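You operate a simulated robot arm through the tools that you are given. There is no shell and no other tool.

The job below is to be done with a simulated robot arm. You get a single attempt, and the scene is never put back.

Task
Bring the column heater up to 150 degrees.
Fine: shut and latch the door and open the supply valve, set the figure with the plus or minus button, then press GO once and wait for READY.

It is judged by the outcome, as a careful person would: the job done as asked, and still so three seconds after it is handed in. It fails if anything else is knocked over, pushed out of place, dropped, spilled or broken.

Robot
A 7-joint arm with a two-finger parallel gripper, fixed in place. Base frame: the origin is on the floor under the middle of its stand, x ahead of it, y to its left, z up. Units: mm, rad, N and s.
With the tool pointing down near the work surface it reaches from about 320 to 780 mm from the base axis. Its first joint turns from -2.496 to 2.496 rad. Payload 3 kg.
The tool frame sits at the grasp point between the pads (the TCP): z along the fingers, y along the line on which they close. The tips reach 30 mm beyond it. Largest opening 110 mm; finger width 20, thickness 10; the body of the gripper, 48 by 112 mm, starts 55 mm behind the TCP.
Orientation is told as [roll, pitch, yaw] about the base's x, y, z axes, in that order, counted from this pose: with the fingers straight down and closing along the base's y, the tool's x points along the base's -x, its y along +y and its z along -z.

Tools
- The arm moves only by the tool jog_arm. Its argument "series" is a list of rows, each a list of 7 numbers: the shift along the base's x, y, z in units of 25 mm (1.0 is 25 mm), then the turn, a rotation vector about the base's x, y, z in units of 6 degrees (1.0 is 6 degrees), then the gripper command, from -1 (fully open) to 1 (shut), values between in proportion. In form: [[tx, ty, tz, rx, ry, rz, fingers], ...]. A call has 1 to 20 rows; each row shifts and turns the commanded pose from where the row before left it. A call with a number of a shift or a turn outside -1 to 1 is refused whole. A row lasts 0.2 s, in which the tool goes at most 50 mm and 0.15 rad; a call with a longer step from one row to the next is refused whole, and so is a gripper value outside its range. A pose out of reach is approached as far as the arm can. The call stops where the force on the tool passes 60 N (or 10 N more than at its start, if that is more) or the arm is blocked; 0.2 s more then pass. Each finger travels about 153 mm/s and halts on what it meets, pressing with about 35 N; the grip force reading is that of the motor and also rises with nothing between the fingers. The clock runs only during rows and for 0.2 s after the last one: add rows that do not move to give the fingers time. It gives the time, the measured TCP pose, the force on the tool (base axes), the opening and the grip force at its end, in the units of the frame above (readings bear some noise), with the torque about the TCP (base axes, N m) and any sound that the robot's microphone picked up.
- Cameras (640 x 400 px; columns grow to the right, rows downward): "scene" is fixed at [49.9, -649.7, 1757.5]; the picture's right is [0.82, -0.58, 0.00], its down [-0.29, -0.41, -0.86] and it looks along [0.50, 0.70, -0.51] (base axes); focal length 315 px, centre (320, 200). "wrist" rides on the gripper at [72, 17, -103] in the tool frame; the picture's right is [-0.23, 0.97, 0.00], its down [-0.76, -0.18, -0.62] and it looks along [-0.61, -0.14, 0.78] (tool axes); focal length 222 px, centre (320, 200). There is no depth. A picture from a camera that has moved, and an enlarged one, comes with that camera's place and axes in the base frame and with its lens.
- grab_frame(camera): a new picture of that camera. It takes no simulated time.
- move_column(by): moves the trunk up (or, below 0, down) by that many mm; the arm rides with it, the base frame stays. It gives what a move gives, with no picture.
- zoom(camera, box): a new picture of the part [left, top, right, bottom] of that camera's present view, enlarged. It takes no simulated time.
- finish_job(): hands the job in; it is judged then, once.

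Places have to be worked out from the pictures, the camera data and where the tool is seen. Open the gripper and draw the arm clear of the work before you hand the job in, unless the task says otherwise.

The tools are called after "Call:" as a command line: name --pt "numbers of a row" for each row, then --argument value for the rest, lists and objects as JSON in quotes. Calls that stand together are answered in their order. jog_arm: Moves the arm, as the interface text tells. Its arguments: {"type":"object","properties":{"series":{"type":"array","items":{"type":"array","items":{"type":"number"}}}},"required":["series"]} The other tools are called the same way: move_column (by) moves the trunk up or down; grab_frame (camera) takes a picture; zoom (camera, box) takes an enlarged picture of a part of a camera's view; finish_job () hands the job in.

At the start:

```text
time: 0.0
eef_pos: [396.5, 224.6, 1395.6]
tool_rot: [-0.001, 0.0, 0.001]
force: [0.6, -0.1, -0.5]
moment: [0.03, -0.02, 0.0]
finger_gap: 109.9
grasp_force: 0.1
trunk travel left (down, up): [-425.0, 65.0]
```

scene: 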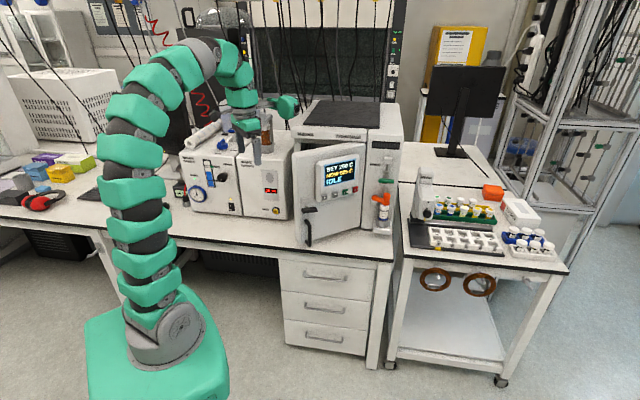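
wrist: 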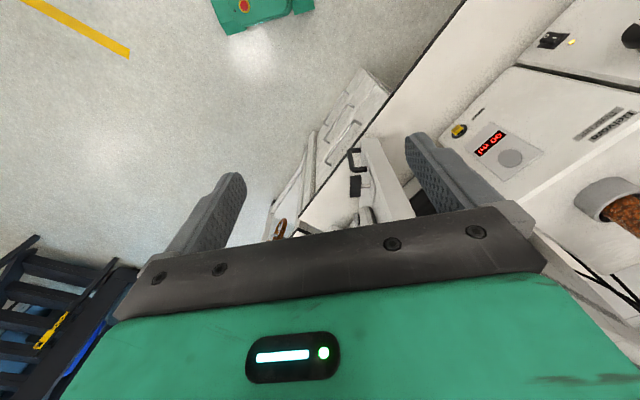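

I start by looking closer at the heater, its door and panel, and the neighbouring parts from the scene camera.

Call:
zoom --camera "scene" --box '[270, 90, 430, 250]'

Call:
zoom --camera "scene" --box '[300, 140, 370, 200]'

Call:
zoom --camera "scene" --box '[360, 130, 410, 240]'

Call:
zoom --camera "scene" --box '[170, 90, 310, 230]'

```text
2.50 times, centred on (350, 170) of scene
camera zoom: at [49.9, -649.7, 1757.5], right [0.82, -0.58, 0.0], down [-0.29, -0.41, -0.86], along [0.5, 0.7, -0.51], focal length 788 px, centre (245, 275)
```

zoom: 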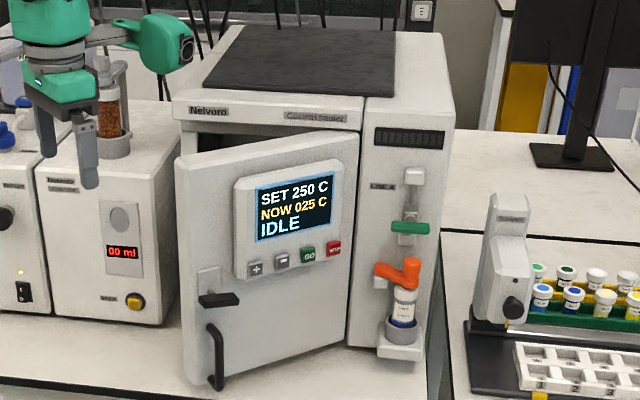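

```text
6.67 times, centred on (335, 170) of scene
camera zoom: at [49.9, -649.7, 1757.5], right [0.82, -0.58, 0.0], down [-0.29, -0.41, -0.86], along [0.5, 0.7, -0.51], focal length 2102 px, centre (220, 400)
```

zoom: 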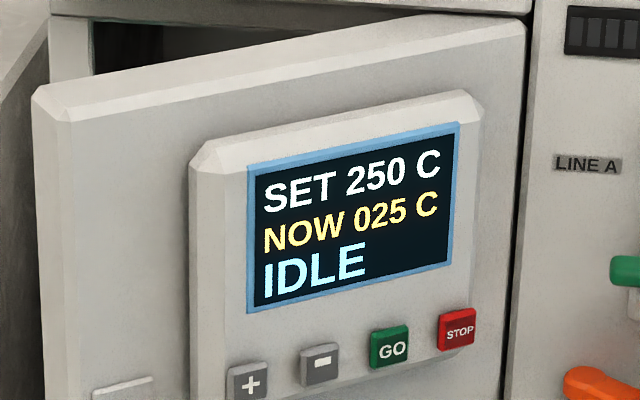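

```text
3.64 times, centred on (385, 185) of scene
camera zoom: at [49.9, -649.7, 1757.5], right [0.82, -0.58, 0.0], down [-0.29, -0.41, -0.86], along [0.5, 0.7, -0.51], focal length 1147 px, centre (84, 254)
```

zoom: 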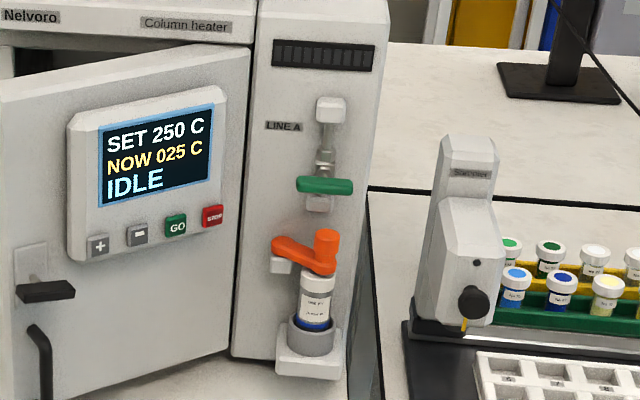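

```text
2.86 times, centred on (240, 160) of scene
camera zoom: at [49.9, -649.7, 1757.5], right [0.82, -0.58, 0.0], down [-0.29, -0.41, -0.86], along [0.5, 0.7, -0.51], focal length 901 px, centre (549, 314)
```

zoom: 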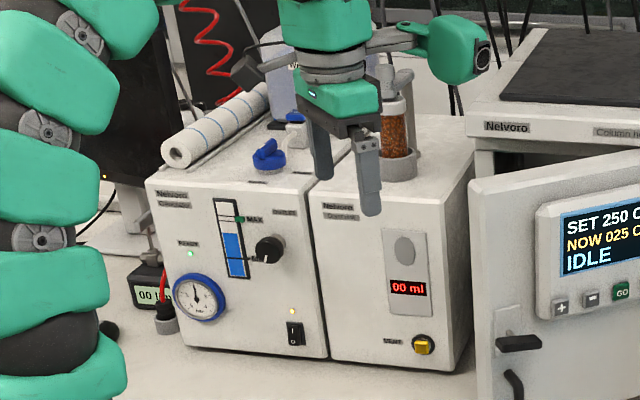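

The bench runs at about 45° to the base axes, with the heater's front facing the robot; by triangulation the bench top is near z 840 and the heater front near 866 mm out along (0.71, 0.71). I turn the tool by 45° and shift it out a little, staying high, so I can then tilt it towards the heater.

Call:
jog_arm --pt "0.5 0.1 0 0 0 0.9375 1" --pt "0.5 0.1 0 0 0 0.9375 1" --pt "0.5 0.1 0 0 0 0.9375 1" --pt "0.5 0.1 0 0 0 0.9375 1" --pt "0.5 0.1 0 0 0 0.9375 1" --pt "0.5 0.1 0 0 0 0.9375 1" --pt "0.5 0.1 0 0 0 0.9375 1" --pt "0.5 0.1 0 0 0 0.9375 1"

```text
time: 1.8
eef_pos: [498.5, 244.2, 1397.6]
tool_rot: [-0.001, 0.0, 0.787]
force: [0.1, -0.2, 0.0]
moment: [-0.01, 0.02, -0.01]
finger_gap: 0.0
grasp_force: 34.7
trunk travel left (down, up): [-425.0, 65.0]
```

The yaw is in place and the fingers are shut. Now I tilt the tool up so it points at the heater.

Call:
jog_arm --pt "0 0 0 0.707 -0.707 0 1" --pt "0 0 0 0.707 -0.707 0 1" --pt "0 0 0 0.707 -0.707 0 1" --pt "0 0 0 0.707 -0.707 0 1" --pt "0 0 0 0.707 -0.707 0 1" --pt "0 0 0 0.707 -0.707 0 1" --pt "0 0 0 0.707 -0.707 0 1" --pt "0 0 0 0.707 -0.707 0 1" --pt "0 0 0 0.707 -0.707 0 1" --pt "0 0 0 0.707 -0.707 0 1" --pt "0 0 0 0.707 -0.707 0 1" --pt "0 0 0 0.707 -0.707 0 1" --pt "0 0 0 0.707 -0.707 0 1" --pt "0 0 0 0.707 -0.707 0 1" --pt "0 0 0 0.707 -0.707 0 1"

Call:
grab_frame --camera "wrist"

Call:
grab_frame --camera "scene"

```text
time: 5.0
eef_pos: [503.8, 238.5, 1398.3]
tool_rot: [-0.248, -1.537, 0.995]
force: [-0.1, -0.6, 0.3]
moment: [0.0, 0.0, 0.0]
finger_gap: 0.0
grasp_force: 35.3
out of reach, approached as far as the arm can: row 15
trunk travel left (down, up): [-425.0, 65.0]
```

```text
taken
camera wrist: at [413.7, 178.2, 1328.5], right [-0.66, 0.72, 0.22], down [-0.32, -0.53, 0.78], along [0.68, 0.44, 0.58], focal length 222 px, centre (320, 200)
```

wrist: 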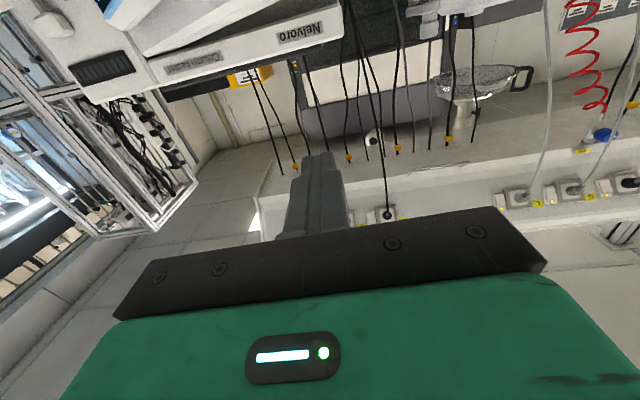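

```text
taken
```

scene: 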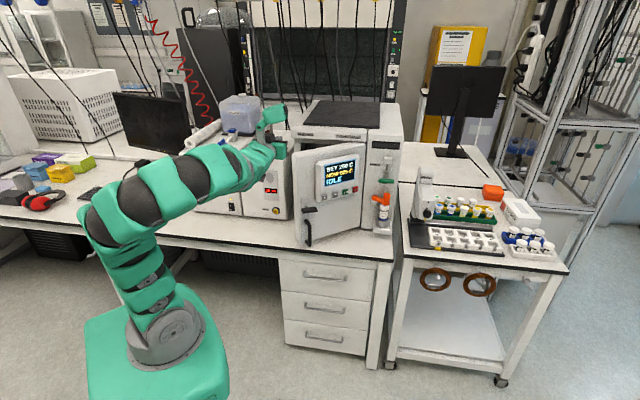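

The view is upside down because the camera hangs below the tool, and it looks too high. I tilt the tool back down by about 45° so the camera looks level at the heater, then lower the trunk for a straight view of door, panel and valve.

Call:
jog_arm --pt "0 0 0 -0.707 0.707 0 1" --pt "0 0 0 -0.707 0.707 0 1" --pt "0 0 0 -0.707 0.707 0 1" --pt "0 0 0 -0.707 0.707 0 1" --pt "0 0 0 -0.707 0.707 0 1" --pt "0 0 0 -0.707 0.707 0 1" --pt "0 0 0 -0.707 0.707 0 1"

Call:
move_column --by -150

Call:
grab_frame --camera "wrist"

```text
time: 6.6
eef_pos: [496.8, 244.7, 1397.6]
tool_rot: [0.003, -0.833, 0.784]
force: [-0.2, 0.1, -0.4]
moment: [0.03, 0.02, -0.01]
finger_gap: 0.2
grasp_force: 34.8
trunk travel left (down, up): [-425.0, 65.0]
```

```text
time: 8.3
eef_pos: [497.6, 244.5, 1247.2]
tool_rot: [0.0, -0.839, 0.785]
force: [-0.4, 0.5, -0.2]
moment: [0.01, -0.01, -0.03]
finger_gap: 0.0
grasp_force: 35.4
trunk travel left (down, up): [-275.0, 215.0]
```

```text
taken
camera wrist: at [395.0, 168.2, 1262.0], right [-0.58, 0.8, 0.17], down [0.16, -0.09, 0.98], along [0.8, 0.6, -0.07], focal length 222 px, centre (320, 200)
```

wrist: 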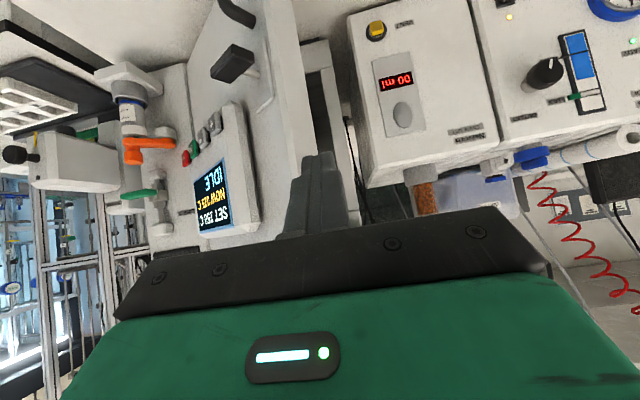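

Now the door, panel and valve column are in view (upside down). I zoom in on each of them.

Call:
zoom --camera "wrist" --box '[80, 40, 280, 260]'

Call:
zoom --camera "wrist" --box '[90, 50, 190, 260]'

Call:
zoom --camera "wrist" --box '[190, 0, 290, 120]'

```text
1.82 times, centred on (180, 150) of wrist
camera zoom: at [395.0, 168.2, 1262.0], right [-0.58, 0.8, 0.17], down [0.16, -0.09, 0.98], along [0.8, 0.6, -0.07], focal length 404 px, centre (574, 291)
```

zoom: 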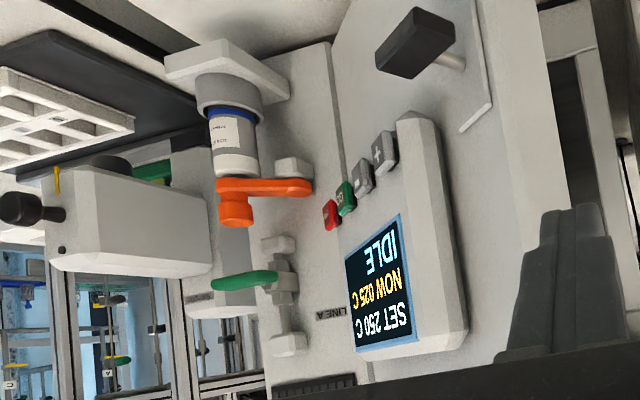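

```text
1.90 times, centred on (140, 155) of wrist
camera zoom: at [395.0, 168.2, 1262.0], right [-0.58, 0.8, 0.17], down [0.16, -0.09, 0.98], along [0.8, 0.6, -0.07], focal length 423 px, centre (663, 286)
```

zoom: 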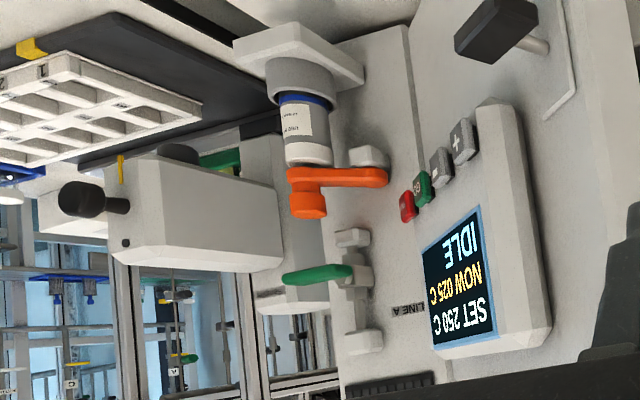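

```text
3.33 times, centred on (240, 60) of wrist
camera zoom: at [395.0, 168.2, 1262.0], right [-0.58, 0.8, 0.17], down [0.16, -0.09, 0.98], along [0.8, 0.6, -0.07], focal length 740 px, centre (587, 667)
```

zoom: 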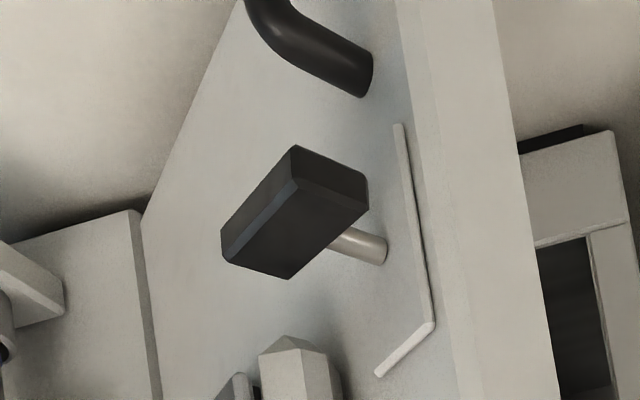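

The green lever on LINE A sits crosswise to its pipe (closed); the orange arm clamps a vial, so I must keep clear of it. I move the camera to the right and lower for a second viewpoint to triangulate.

Call:
jog_arm --pt "0.7 -0.7 -0.6 0 0 0 1" --pt "0.7 -0.7 -0.6 0 0 0 1" --pt "0.7 -0.7 -0.6 0 0 0 1" --pt "0.7 -0.7 -0.6 0 0 0 1" --pt "0.7 -0.7 -0.6 0 0 0 1" --pt "0.7 -0.7 -0.6 0 0 0 1" --pt "0.7 -0.7 -0.6 0 0 0 1"

Call:
grab_frame --camera "wrist"

Call:
zoom --camera "wrist" --box '[140, 0, 340, 200]'

Call:
zoom --camera "wrist" --box '[320, 0, 480, 160]'

```text
time: 9.9
eef_pos: [618.6, 122.4, 1140.2]
tool_rot: [0.0, -0.836, 0.785]
force: [0.0, -0.5, -0.6]
moment: [0.0, 0.0, -0.04]
finger_gap: 0.0
grasp_force: 35.0
trunk travel left (down, up): [-275.0, 215.0]
```

```text
taken
camera wrist: at [517.6, 45.2, 1156.5], right [-0.58, 0.8, 0.17], down [0.16, -0.09, 0.98], along [0.8, 0.6, -0.07], focal length 222 px, centre (320, 200)
```

wrist: 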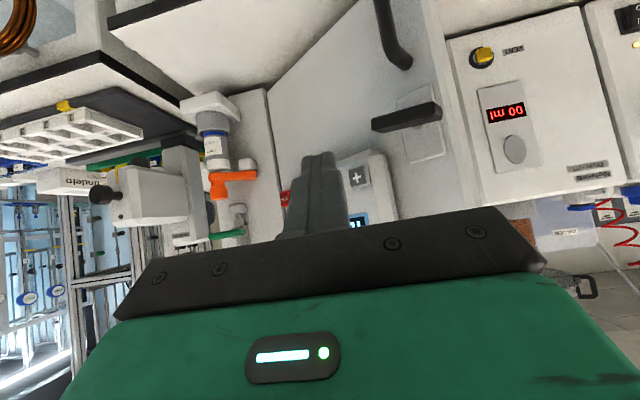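

```text
2.00 times, centred on (240, 100) of wrist
camera zoom: at [517.6, 45.2, 1156.5], right [-0.58, 0.8, 0.17], down [0.16, -0.09, 0.98], along [0.8, 0.6, -0.07], focal length 444 px, centre (480, 400)
```

zoom: 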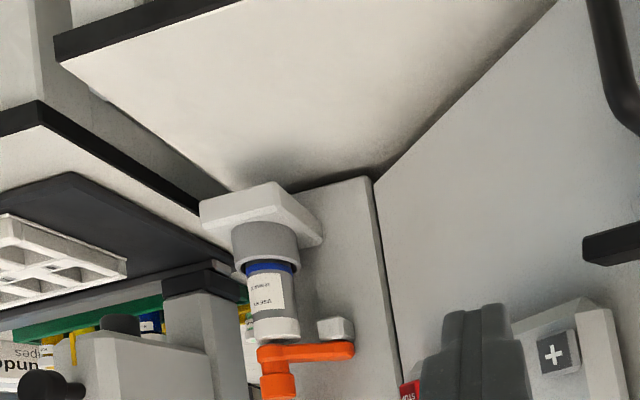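

```text
2.50 times, centred on (400, 80) of wrist
camera zoom: at [517.6, 45.2, 1156.5], right [-0.58, 0.8, 0.17], down [0.16, -0.09, 0.98], along [0.8, 0.6, -0.07], focal length 555 px, centre (120, 500)
```

zoom: 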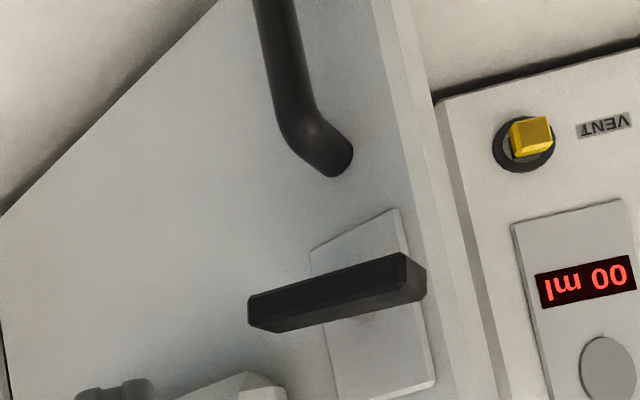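

Triangulating gives: "+" button near (d 680, s 329, z 1108) and STOP near (772, 451) in bench axes (d = away from the robot, s = to the right), so the door stands about 35° open with its free edge at about d 680, s 204. I go in front of the bare strip beside the free edge, above the latch, to push it shut.

Call:
jog_arm --pt "-0.656 0.656 0.52 0.283 -0.283 0 1" --pt "-0.656 0.656 0.52 0.283 -0.283 0 1" --pt "-0.656 0.656 0.52 0.283 -0.283 0 1" --pt "-0.656 0.656 0.52 0.283 -0.283 0 1" --pt "-0.656 0.656 0.52 0.283 -0.283 0 1" --pt "0 0 0 0 0 0 1"

Call:
grab_frame --camera "wrist"

Call:
zoom --camera "scene" --box '[230, 90, 410, 250]'

```text
time: 11.3
eef_pos: [535.5, 205.1, 1207.4]
tool_rot: [0.002, -1.048, 0.783]
force: [-0.4, 0.0, -0.1]
moment: [-0.02, -0.01, -0.02]
finger_gap: 0.0
grasp_force: 35.2
trunk travel left (down, up): [-275.0, 215.0]
```

```text
taken
camera wrist: at [434.1, 127.5, 1196.1], right [-0.61, 0.77, 0.2], down [0.01, -0.24, 0.97], along [0.79, 0.59, 0.13], focal length 222 px, centre (320, 200)
```

wrist: 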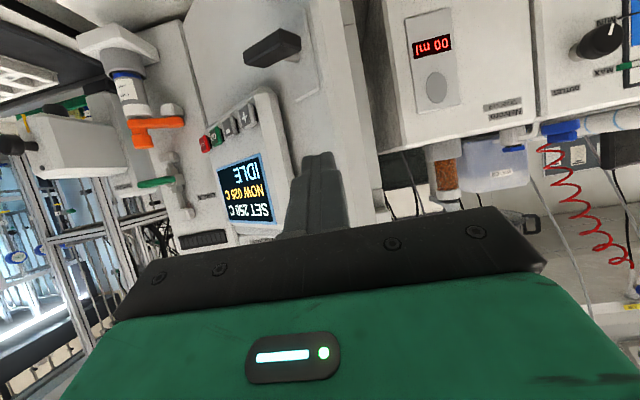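

```text
2.50 times, centred on (320, 170) of scene
camera zoom: at [49.9, -649.7, 1757.5], right [0.82, -0.58, 0.0], down [-0.29, -0.41, -0.86], along [0.5, 0.7, -0.51], focal length 788 px, centre (320, 275)
```

zoom: 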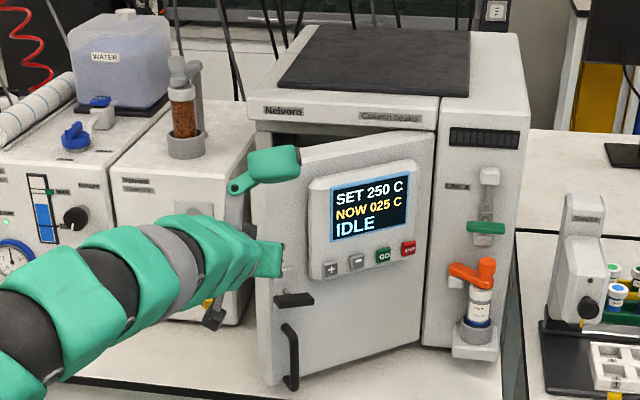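

The tool is lined up with the strip left of the panel. I advance 100 mm towards the door and look again.

Call:
jog_arm --pt "0.47 0.47 0 0 0 0 1" --pt "0.47 0.47 0 0 0 0 1" --pt "0.47 0.47 0 0 0 0 1" --pt "0.47 0.47 0 0 0 0 1" --pt "0.47 0.47 0 0 0 0 1" --pt "0.47 0.47 0 0 0 0 1" --pt "0 0 0 0 0 0 1"

Call:
grab_frame --camera "wrist"

Call:
zoom --camera "scene" --box '[230, 90, 410, 250]'

```text
time: 12.9
eef_pos: [608.0, 273.6, 1207.4]
tool_rot: [0.003, -1.046, 0.782]
force: [0.9, -0.3, -0.1]
moment: [-0.01, -0.02, 0.03]
finger_gap: 0.0
grasp_force: 35.0
trunk travel left (down, up): [-275.0, 215.0]
```

```text
taken
camera wrist: at [505.8, 198.2, 1195.0], right [-0.61, 0.77, 0.2], down [0.01, -0.24, 0.97], along [0.79, 0.59, 0.13], focal length 222 px, centre (320, 200)
```

wrist: 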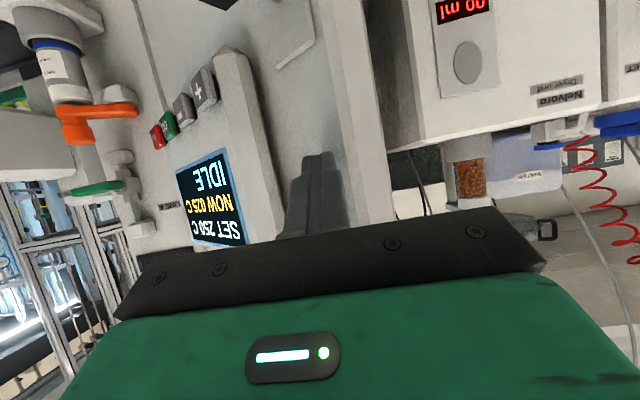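

```text
2.50 times, centred on (320, 170) of scene
camera zoom: at [49.9, -649.7, 1757.5], right [0.82, -0.58, 0.0], down [-0.29, -0.41, -0.86], along [0.5, 0.7, -0.51], focal length 788 px, centre (320, 275)
```

zoom: 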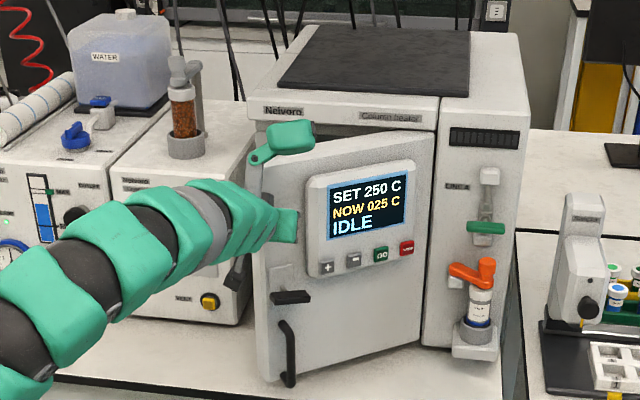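

Still no contact; the tip is about 40 mm from the door face. I push on straight ahead in small steps.

Call:
jog_arm --pt "0.35 0.35 0 0 0 0 1" --pt "0.35 0.35 0 0 0 0 1" --pt "0.35 0.35 0 0 0 0 1" --pt "0.35 0.35 0 0 0 0 1" --pt "0.33 0.37 0 0 0 0 1" --pt "0.3 0.4 0 0 0 0 1"

Call:
grab_frame --camera "wrist"

Call:
zoom --camera "scene" --box '[230, 90, 410, 250]'

```text
time: 14.3
eef_pos: [660.0, 329.9, 1208.2]
tool_rot: [0.004, -1.049, 0.784]
force: [0.2, -0.9, 0.8]
moment: [0.0, 0.03, 0.06]
finger_gap: 0.0
grasp_force: 35.1
trunk travel left (down, up): [-275.0, 215.0]
```

```text
taken
camera wrist: at [557.8, 251.6, 1196.2], right [-0.61, 0.77, 0.2], down [0.01, -0.24, 0.97], along [0.79, 0.59, 0.14], focal length 222 px, centre (320, 200)
```

wrist: 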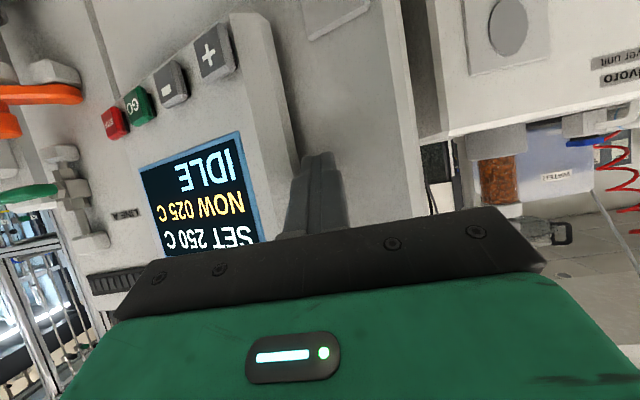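

```text
2.50 times, centred on (320, 170) of scene
camera zoom: at [49.9, -649.7, 1757.5], right [0.82, -0.58, 0.0], down [-0.29, -0.41, -0.86], along [0.5, 0.7, -0.51], focal length 788 px, centre (320, 275)
```

zoom: 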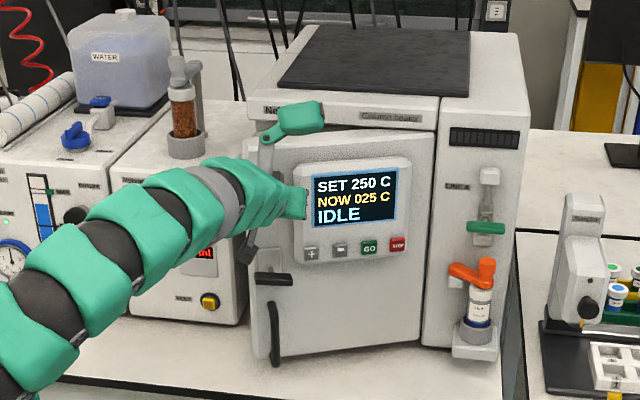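

The door is moving with the push. I keep pushing along its arc, slightly towards the left, watching the force.

Call:
jog_arm --pt "0.32 0.5 0 0 0 0 1" --pt "0.32 0.5 0 0 0 0 1" --pt "0.32 0.5 0 0 0 0 1" --pt "0.32 0.5 0 0 0 0 1" --pt "0.32 0.48 0 0 0 0 1" --pt "0.32 0.46 0 0 0 0 1"

Call:
grab_frame --camera "wrist"

Call:
zoom --camera "scene" --box '[230, 90, 410, 250]'

```text
time: 15.8
eef_pos: [707.3, 403.5, 1206.9]
tool_rot: [0.002, -1.045, 0.784]
force: [-4.2, 2.9, -0.3]
moment: [-0.03, -0.07, 0.02]
finger_gap: 0.0
grasp_force: 35.2
trunk travel left (down, up): [-275.0, 215.0]
```

```text
taken
camera wrist: at [604.6, 326.7, 1195.5], right [-0.61, 0.77, 0.2], down [0.02, -0.24, 0.97], along [0.79, 0.59, 0.13], focal length 222 px, centre (320, 200)
```

wrist: 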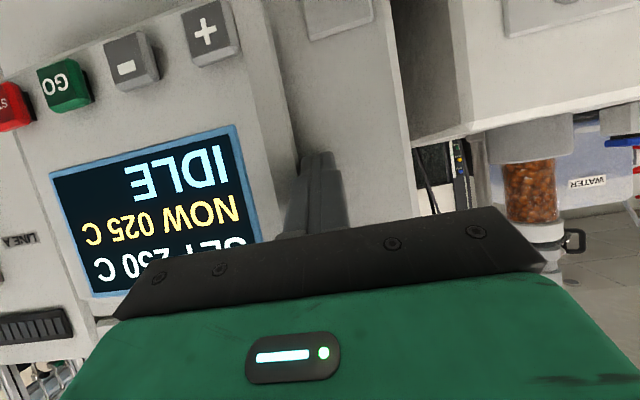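

```text
2.50 times, centred on (320, 170) of scene
camera zoom: at [49.9, -649.7, 1757.5], right [0.82, -0.58, 0.0], down [-0.29, -0.41, -0.86], along [0.5, 0.7, -0.51], focal length 788 px, centre (320, 275)
```

zoom: 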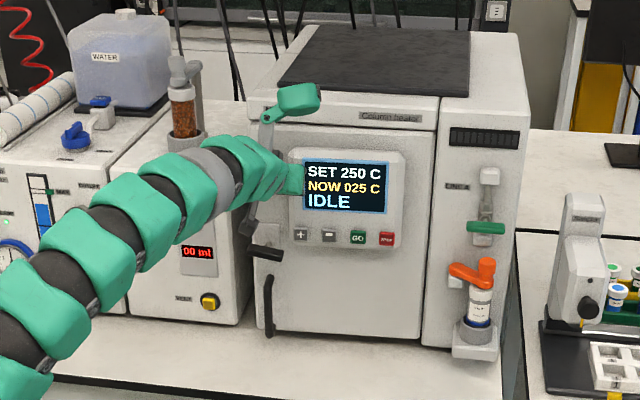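

The door is nearly shut (tip at about d 811). I continue gently until it meets the frame.

Call:
jog_arm --pt "0.22 0.28 0 0 0 0 1" --pt "0.22 0.28 0 0 0 0 1" --pt "0.22 0.28 0 0 0 0 1" --pt "0.22 0.26 0 0 0 0 1" --pt "0.22 0.26 0 0 0 0 1" --pt "0.22 0.24 0 0 0 0 1"

Call:
grab_frame --camera "wrist"

Call:
zoom --camera "scene" --box '[230, 90, 410, 250]'

```text
time: 16.5
eef_pos: [715.3, 415.3, 1207.2]
tool_rot: [0.001, -1.039, 0.788]
force: [-46.4, -30.0, 2.6]
moment: [-0.43, 0.1, 0.13]
finger_gap: 0.0
grasp_force: 35.1
trunk travel left (down, up): [-275.0, 215.0]
stopped in row 3: the force on the tool passed its limit at 77 N (the readings are from after the stop); the commanded pose is now the measured one
```

```text
taken
camera wrist: at [613.4, 338.2, 1196.8], right [-0.61, 0.77, 0.2], down [0.02, -0.23, 0.97], along [0.79, 0.6, 0.13], focal length 222 px, centre (320, 200)
```

wrist: 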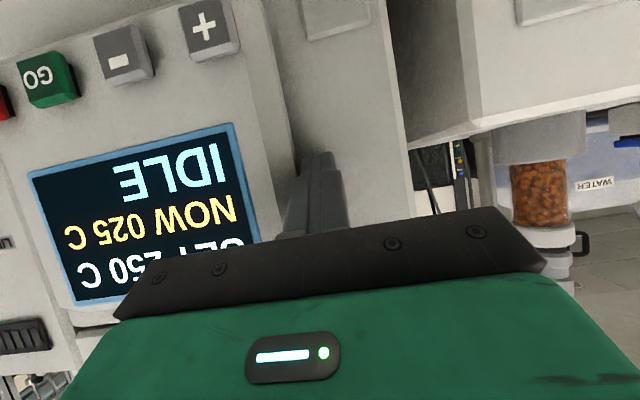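

```text
2.50 times, centred on (320, 170) of scene
camera zoom: at [49.9, -649.7, 1757.5], right [0.82, -0.58, 0.0], down [-0.29, -0.41, -0.86], along [0.5, 0.7, -0.51], focal length 788 px, centre (320, 275)
```

zoom: 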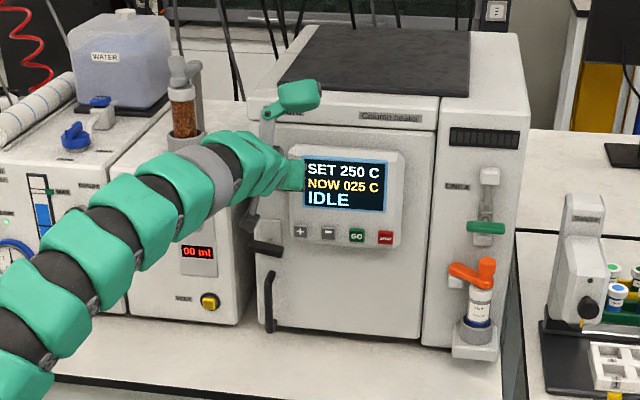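

The force rose to over 70 N and the door reads flush with the front: it is shut, with its face at about d 830. I back off along −d and see whether it stays shut.

Call:
jog_arm --pt "-0.5 -0.5 0 0 0 0 1" --pt "-0.6 -0.6 0 0 0 0 1" --pt "-0.6 -0.6 0 0 0 0 1" --pt "-0.6 -0.6 0 0 0 0 1" --pt "-0.6 -0.6 0 0 0 0 1" --pt "-0.6 -0.6 0 0 0 0 1" --pt "-0.6 -0.6 0 0 0 0 1" --pt "0.3 -0.3 -0.4 0 0 0 1" --pt "0.3 -0.3 -0.4 0 0 0 1" --pt "0.3 -0.3 -0.4 0 0 0 1"

Call:
grab_frame --camera "wrist"

Call:
zoom --camera "scene" --box '[270, 120, 410, 230]'

```text
time: 18.7
eef_pos: [640.5, 293.7, 1173.5]
tool_rot: [0.002, -1.038, 0.785]
force: [-0.1, -0.9, 0.1]
moment: [-0.02, 0.01, -0.01]
finger_gap: 0.1
grasp_force: 35.2
trunk travel left (down, up): [-275.0, 215.0]
```

```text
taken
camera wrist: at [538.7, 215.6, 1163.3], right [-0.61, 0.77, 0.2], down [0.02, -0.23, 0.97], along [0.79, 0.6, 0.12], focal length 222 px, centre (320, 200)
```

wrist: 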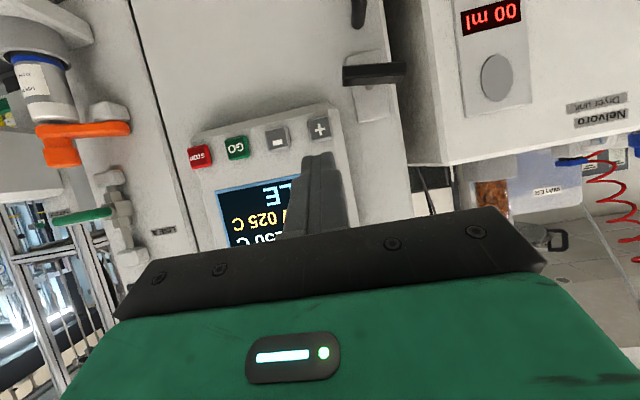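

```text
3.64 times, centred on (340, 175) of scene
camera zoom: at [49.9, -649.7, 1757.5], right [0.82, -0.58, 0.0], down [-0.29, -0.41, -0.86], along [0.5, 0.7, -0.51], focal length 1147 px, centre (247, 291)
```

zoom: 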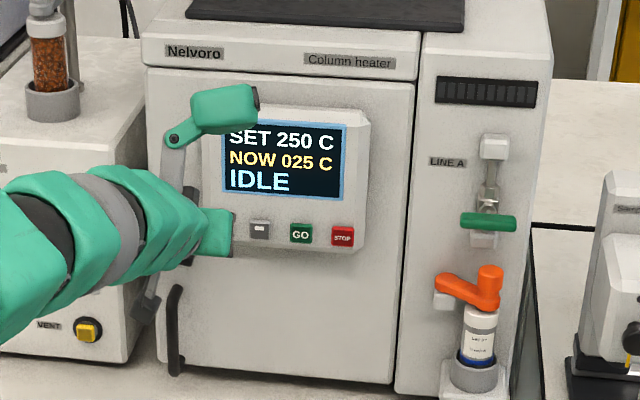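

The door stays shut on its own. I zoom in on the latch, the buttons and the valve from here to measure where they are now.

Call:
zoom --camera "wrist" --box '[320, 0, 440, 140]'

Call:
zoom --camera "wrist" --box '[40, 90, 200, 280]'

Call:
zoom --camera "wrist" --box '[170, 90, 350, 210]'

```text
2.86 times, centred on (380, 70) of wrist
camera zoom: at [538.7, 215.6, 1163.3], right [-0.61, 0.77, 0.2], down [0.02, -0.23, 0.97], along [0.79, 0.6, 0.12], focal length 635 px, centre (149, 571)
```

zoom: 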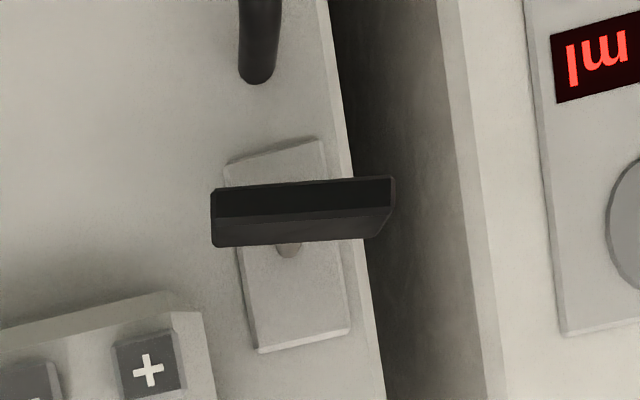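

```text
2.11 times, centred on (120, 185) of wrist
camera zoom: at [538.7, 215.6, 1163.3], right [-0.61, 0.77, 0.2], down [0.02, -0.23, 0.97], along [0.79, 0.6, 0.12], focal length 468 px, centre (741, 232)
```

zoom: 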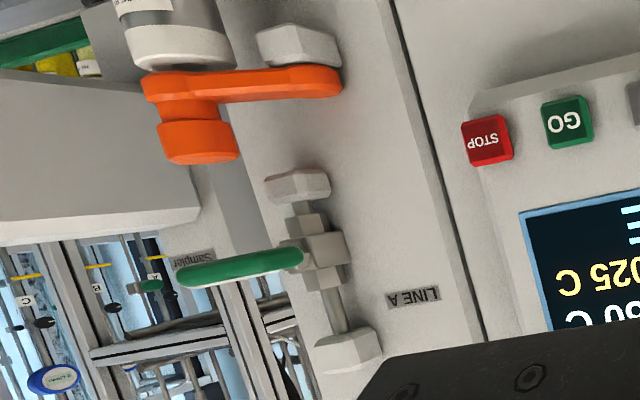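

```text
3.33 times, centred on (260, 150) of wrist
camera zoom: at [538.7, 215.6, 1163.3], right [-0.61, 0.77, 0.2], down [0.02, -0.23, 0.97], along [0.79, 0.6, 0.12], focal length 740 px, centre (520, 367)
```

zoom: 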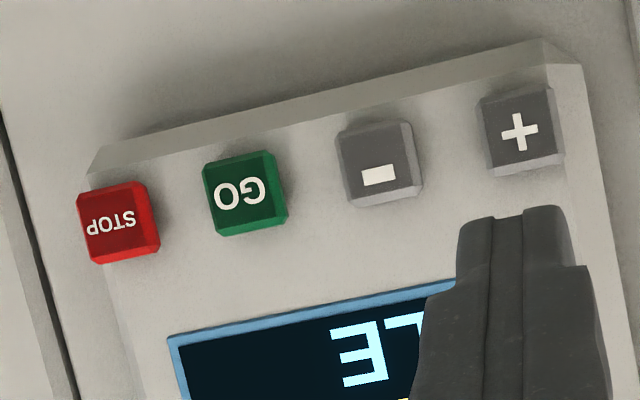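

From this the latch T-handle pivots at about s 184, z 1077, with its bar at d ≈ 781 (72 mm long, now horizontal); buttons lie at z ≈ 1113, d ≈ 802 with "−" at s ≈ 304 and GO at s ≈ 356. I level the tool more and move in front of and above the right arm of the latch.

Call:
jog_arm --pt "-0.256 0.256 -0.5 0.613 -0.613 0 1" --pt "-0.256 0.256 -0.5 0.613 -0.613 0 1" --pt "-0.256 0.256 -0.5 0.613 -0.613 0 1" --pt "-0.256 0.256 -0.5 0.613 -0.613 0 1" --pt "0 0 0 0 0 0 1"

Call:
grab_frame --camera "wrist"

Call:
grab_frame --camera "scene"

```text
time: 19.9
eef_pos: [614.5, 318.4, 1123.1]
tool_rot: [0.009, -1.401, 0.779]
force: [0.1, 0.2, -0.6]
moment: [-0.03, -0.02, 0.02]
finger_gap: 0.0
grasp_force: 35.0
trunk travel left (down, up): [-275.0, 215.0]
```

```text
taken
camera wrist: at [521.6, 250.1, 1069.5], right [-0.66, 0.71, 0.23], down [-0.22, -0.47, 0.86], along [0.72, 0.52, 0.47], focal length 222 px, centre (320, 200)
```

wrist: 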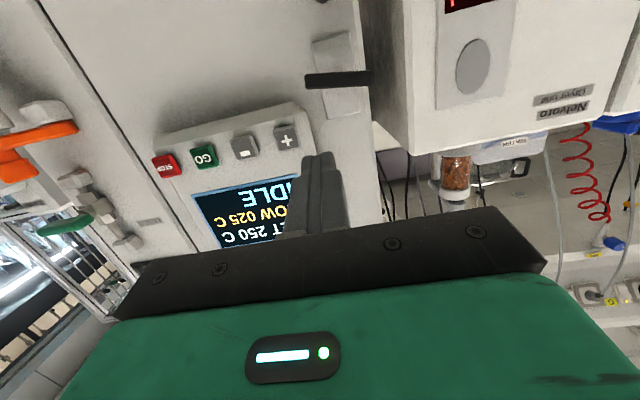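

```text
taken
```

scene: 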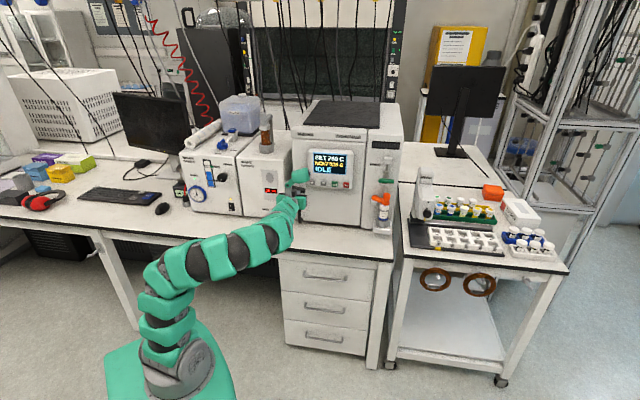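

The tool is level and above the latch's right arm in front of it. I advance to put the tip over that arm (tip at about d 787, s 209, z 1118).

Call:
jog_arm --pt "0.55 0.55 0 0 0 0 1" --pt "0.55 0.55 0 0 0 0 1" --pt "0.55 0.55 0 0 0 0 1" --pt "0.55 0.55 0 0 0 0 1" --pt "0.55 0.55 0 0 0 0 1" --pt "0 0 0 0 0 0 1"

Call:
grab_frame --camera "wrist"

Call:
zoom --camera "scene" --box '[250, 130, 390, 240]'

```text
time: 21.3
eef_pos: [684.4, 387.0, 1123.4]
tool_rot: [0.008, -1.4, 0.778]
force: [-0.1, 0.4, 0.3]
moment: [0.0, 0.0, -0.03]
finger_gap: 0.1
grasp_force: 34.7
trunk travel left (down, up): [-275.0, 215.0]
```

```text
taken
camera wrist: at [590.5, 319.0, 1068.9], right [-0.66, 0.71, 0.23], down [-0.22, -0.47, 0.86], along [0.72, 0.52, 0.47], focal length 222 px, centre (320, 200)
```

wrist: 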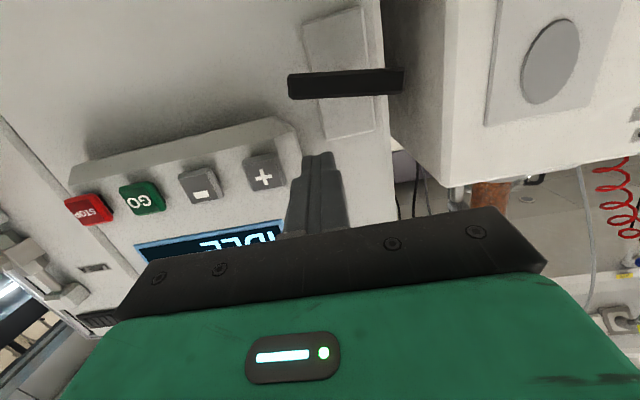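

```text
3.64 times, centred on (320, 185) of scene
camera zoom: at [49.9, -649.7, 1757.5], right [0.82, -0.58, 0.0], down [-0.29, -0.41, -0.86], along [0.5, 0.7, -0.51], focal length 1147 px, centre (320, 254)
```

zoom: 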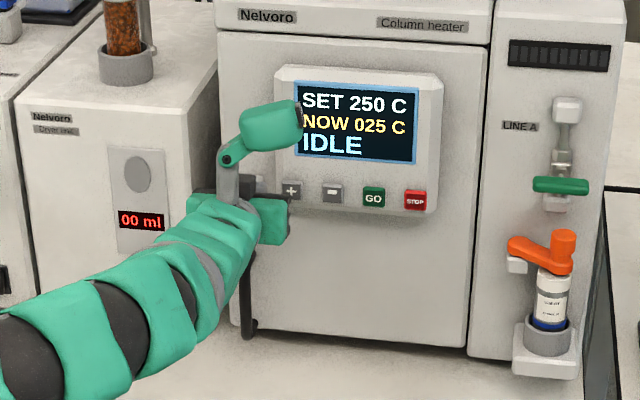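

The tip now sits about 30 mm above the right arm of the latch bar. I press straight down in small steps and watch the force and the bar.

Call:
jog_arm --pt "0.05 -0.05 -0.36 0 0 0 1" --pt "0.04 -0.04 -0.36 0 0 0 1" --pt "0.0 0.0 -0.32 0 0 0 1" --pt "0.01 -0.01 -0.24 0 0 0 1" --pt "0.01 -0.01 -0.24 0 0 0 1"

Call:
grab_frame --camera "wrist"

```text
time: 22.5
eef_pos: [687.4, 384.7, 1085.5]
tool_rot: [0.01, -1.399, 0.776]
force: [1.2, -0.1, 1.1]
moment: [0.02, -0.02, 0.0]
finger_gap: 0.0
grasp_force: 35.1
trunk travel left (down, up): [-275.0, 215.0]
```

```text
taken
camera wrist: at [593.1, 316.2, 1030.9], right [-0.66, 0.72, 0.23], down [-0.21, -0.47, 0.86], along [0.72, 0.52, 0.46], focal length 222 px, centre (320, 200)
```

wrist: 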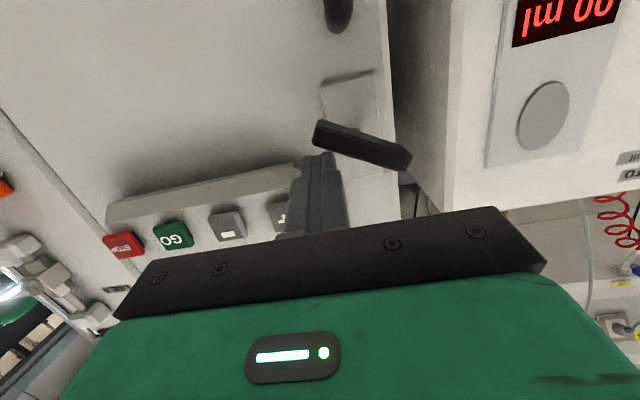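

The latch bar turns freely clockwise with almost no force. I follow its arc down and to the left to bring it to vertical.

Call:
jog_arm --pt "-0.057 0.057 -0.24 0 0 0 1" --pt "-0.113 0.113 -0.24 0 0 0 1" --pt "-0.141 0.141 -0.16 0 0 0 1" --pt "-0.141 0.141 -0.08 0 0 0 1" --pt "-0.113 0.113 -0.06 0 0 0 1"

Call:
grab_frame --camera "wrist"

```text
time: 23.7
eef_pos: [676.7, 394.6, 1068.8]
tool_rot: [0.027, -1.408, 0.751]
force: [26.5, -24.4, 12.1]
moment: [0.25, -0.22, -0.89]
finger_gap: 0.2
grasp_force: 34.8
trunk travel left (down, up): [-275.0, 215.0]
```

```text
taken
camera wrist: at [583.0, 326.6, 1014.1], right [-0.66, 0.72, 0.23], down [-0.22, -0.47, 0.85], along [0.72, 0.51, 0.47], focal length 222 px, centre (320, 200)
```

wrist: 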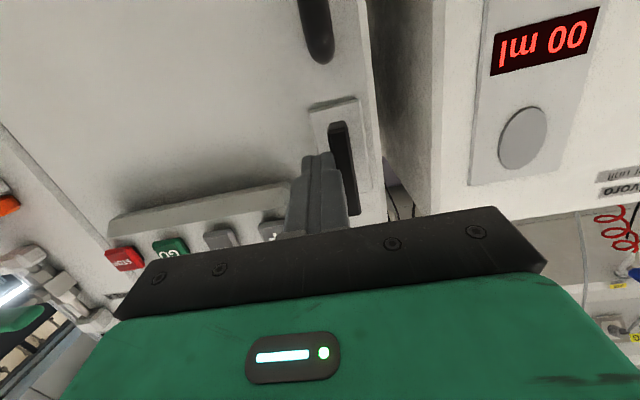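

The bar stands vertical and the side force of about 36 N says it has reached its stop. I ease off to the right and back away to check.

Call:
jog_arm --pt "0.3 -0.3 0 0 0 0 1" --pt "0.3 -0.3 0.1 0 0 0 1" --pt "-0.5 -0.5 0 0 0 0 1" --pt "-0.5 -0.5 0 0 0 0 1" --pt "-0.5 -0.5 0 0 0 0 1" --pt "-0.5 -0.5 0 0 0 0 1" --pt "-0.5 -0.5 0 0 0 0 1"

Call:
grab_frame --camera "wrist"

Call:
zoom --camera "wrist" --box '[260, 0, 460, 140]'

Call:
zoom --camera "scene" --box '[250, 130, 390, 240]'

```text
time: 25.3
eef_pos: [624.3, 321.1, 1068.0]
tool_rot: [0.01, -1.398, 0.776]
force: [-0.1, 0.5, 0.4]
moment: [0.0, -0.03, 0.01]
finger_gap: 0.2
grasp_force: 34.5
trunk travel left (down, up): [-275.0, 215.0]
```

```text
taken
camera wrist: at [530.6, 252.7, 1014.2], right [-0.66, 0.71, 0.23], down [-0.21, -0.47, 0.86], along [0.72, 0.52, 0.46], focal length 222 px, centre (320, 200)
```

wrist: 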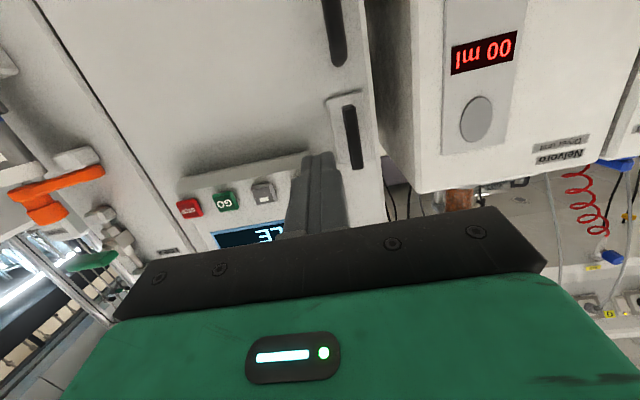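

```text
2.86 times, centred on (360, 70) of wrist
camera zoom: at [530.6, 252.7, 1014.2], right [-0.66, 0.71, 0.23], down [-0.21, -0.47, 0.86], along [0.72, 0.52, 0.46], focal length 635 px, centre (206, 571)
```

zoom: 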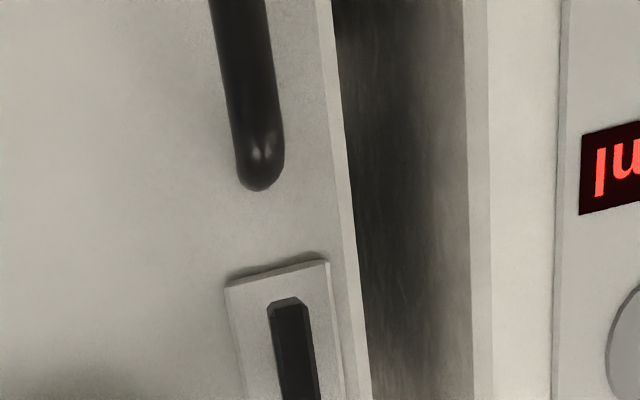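

```text
3.64 times, centred on (320, 185) of scene
camera zoom: at [49.9, -649.7, 1757.5], right [0.82, -0.58, 0.0], down [-0.29, -0.41, -0.86], along [0.5, 0.7, -0.51], focal length 1147 px, centre (320, 254)
```

zoom: 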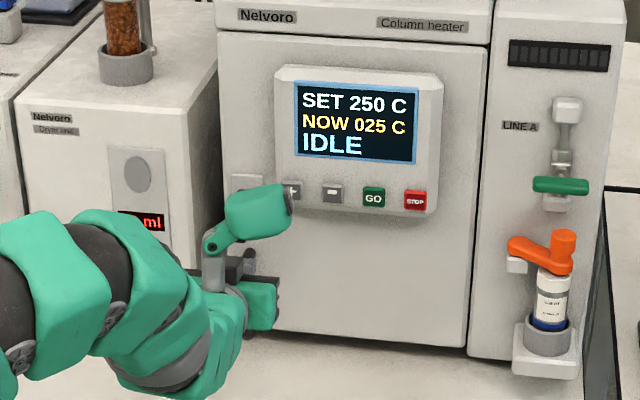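

The latch is vertical, in line with its plate, and the door is shut. Next is the green valve lever; I swing right, staying well in front of the machine, to view it from close.

Call:
jog_arm --pt "0.7 -0.94 0.5 0 0 0 1" --pt "0.7 -0.94 0.5 0 0 0 1" --pt "0.7 -0.94 0.5 0 0 0 1" --pt "0.7 -0.94 0.5 0 0 0 1" --pt "0.7 -0.94 0.5 0 0 0 1" --pt "0.7 -0.94 0.5 0 0 0 1" --pt "0.7 -0.94 0.5 0 0 0 1" --pt "0.7 -0.94 0.5 0 0 0 1" --pt "0.7 -0.94 0.5 0 0 0 1" --pt "0 0 0 0 0 0 1"

Call:
grab_frame --camera "wrist"

Call:
grab_frame --camera "scene"

```text
time: 27.5
eef_pos: [782.4, 109.7, 1180.8]
tool_rot: [0.012, -1.4, 0.778]
force: [0.5, -0.2, -0.1]
moment: [-0.02, -0.03, 0.03]
finger_gap: 0.0
grasp_force: 34.3
trunk travel left (down, up): [-275.0, 215.0]
```

```text
taken
camera wrist: at [689.1, 41.2, 1126.1], right [-0.66, 0.71, 0.23], down [-0.21, -0.47, 0.86], along [0.72, 0.52, 0.46], focal length 222 px, centre (320, 200)
```

wrist: 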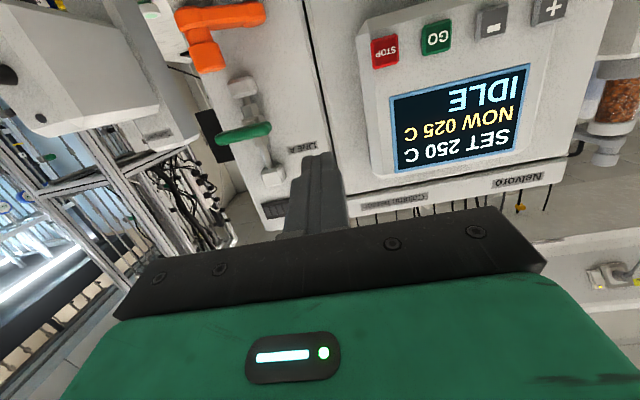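

```text
taken
```

scene: 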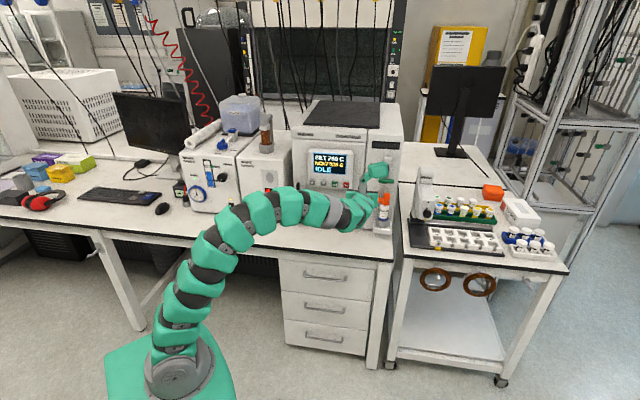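

Good view. I zoom in on the valve to fix its place.

Call:
zoom --camera "wrist" --box '[150, 0, 340, 230]'

Call:
zoom --camera "wrist" --box '[200, 60, 310, 190]'

Call:
zoom --camera "scene" --box '[340, 130, 420, 250]'

```text
1.74 times, centred on (245, 115) of wrist
camera zoom: at [689.1, 41.2, 1126.1], right [-0.66, 0.71, 0.23], down [-0.21, -0.47, 0.86], along [0.72, 0.52, 0.46], focal length 386 px, centre (450, 348)
```

zoom: 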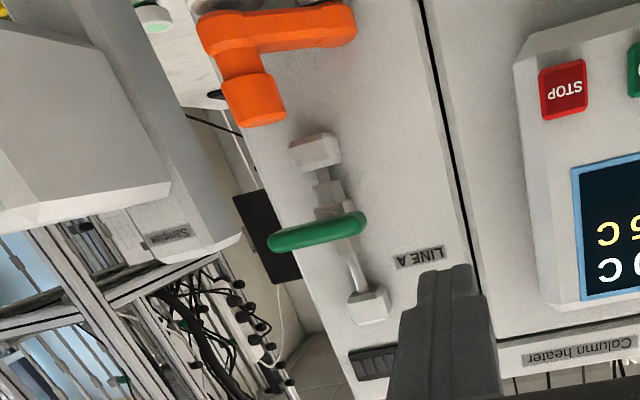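

```text
3.08 times, centred on (255, 125) of wrist
camera zoom: at [689.1, 41.2, 1126.1], right [-0.66, 0.71, 0.23], down [-0.21, -0.47, 0.86], along [0.72, 0.52, 0.46], focal length 684 px, centre (520, 431)
```

zoom: 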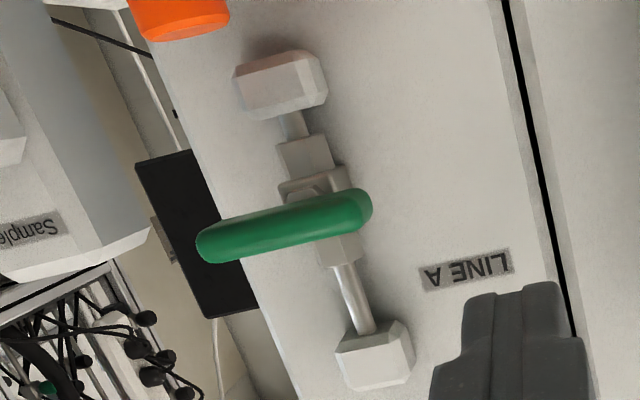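

```text
3.33 times, centred on (380, 190) of scene
camera zoom: at [49.9, -649.7, 1757.5], right [0.82, -0.58, 0.0], down [-0.29, -0.41, -0.86], along [0.5, 0.7, -0.51], focal length 1051 px, centre (120, 233)
```

zoom: 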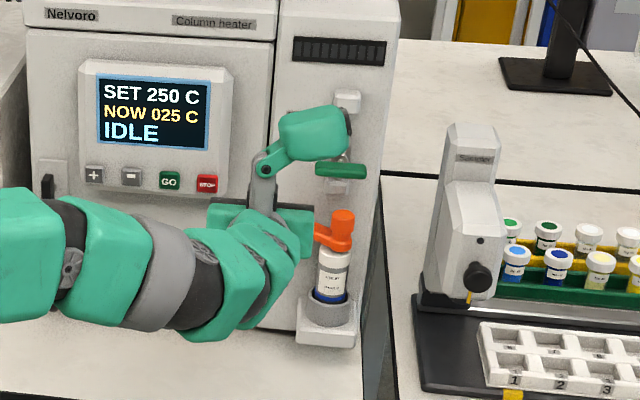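

Combining the two wrist views: valve lever centre at about d 775, s 566, z 1161 (about 61 mm long, horizontal), pivot in line with the pipe; orange knob top at z ≈ 1094 below it, which I must stay above. I line up the tip above the lever's left arm, first from the front, checking reach.

Call:
jog_arm --pt "0.77 -0.08 0.2 0 0 0 1" --pt "0.77 -0.08 0.2 0 0 0 1" --pt "0.77 -0.08 0.2 0 0 0 1" --pt "0.77 -0.08 0.2 0 0 0 1" --pt "0 0 0 0 0 0 1"

Call:
grab_frame --camera "wrist"

```text
time: 28.7
eef_pos: [859.4, 101.3, 1200.9]
tool_rot: [0.011, -1.4, 0.773]
force: [0.2, -0.1, -0.5]
moment: [0.0, -0.06, 0.03]
finger_gap: 0.0
grasp_force: 34.6
trunk travel left (down, up): [-275.0, 215.0]
```

```text
taken
camera wrist: at [766.5, 33.0, 1146.0], right [-0.66, 0.72, 0.23], down [-0.22, -0.47, 0.86], along [0.72, 0.52, 0.47], focal length 222 px, centre (320, 200)
```

wrist: 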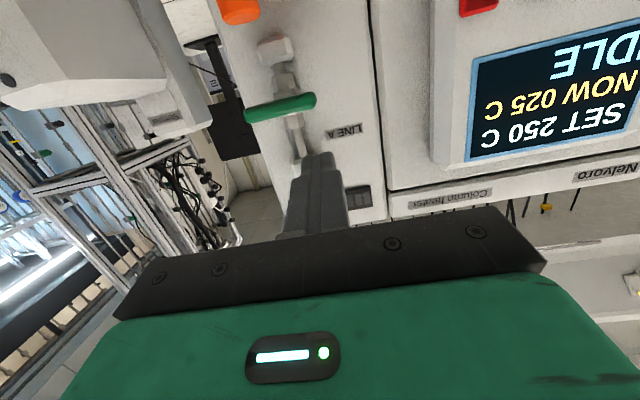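

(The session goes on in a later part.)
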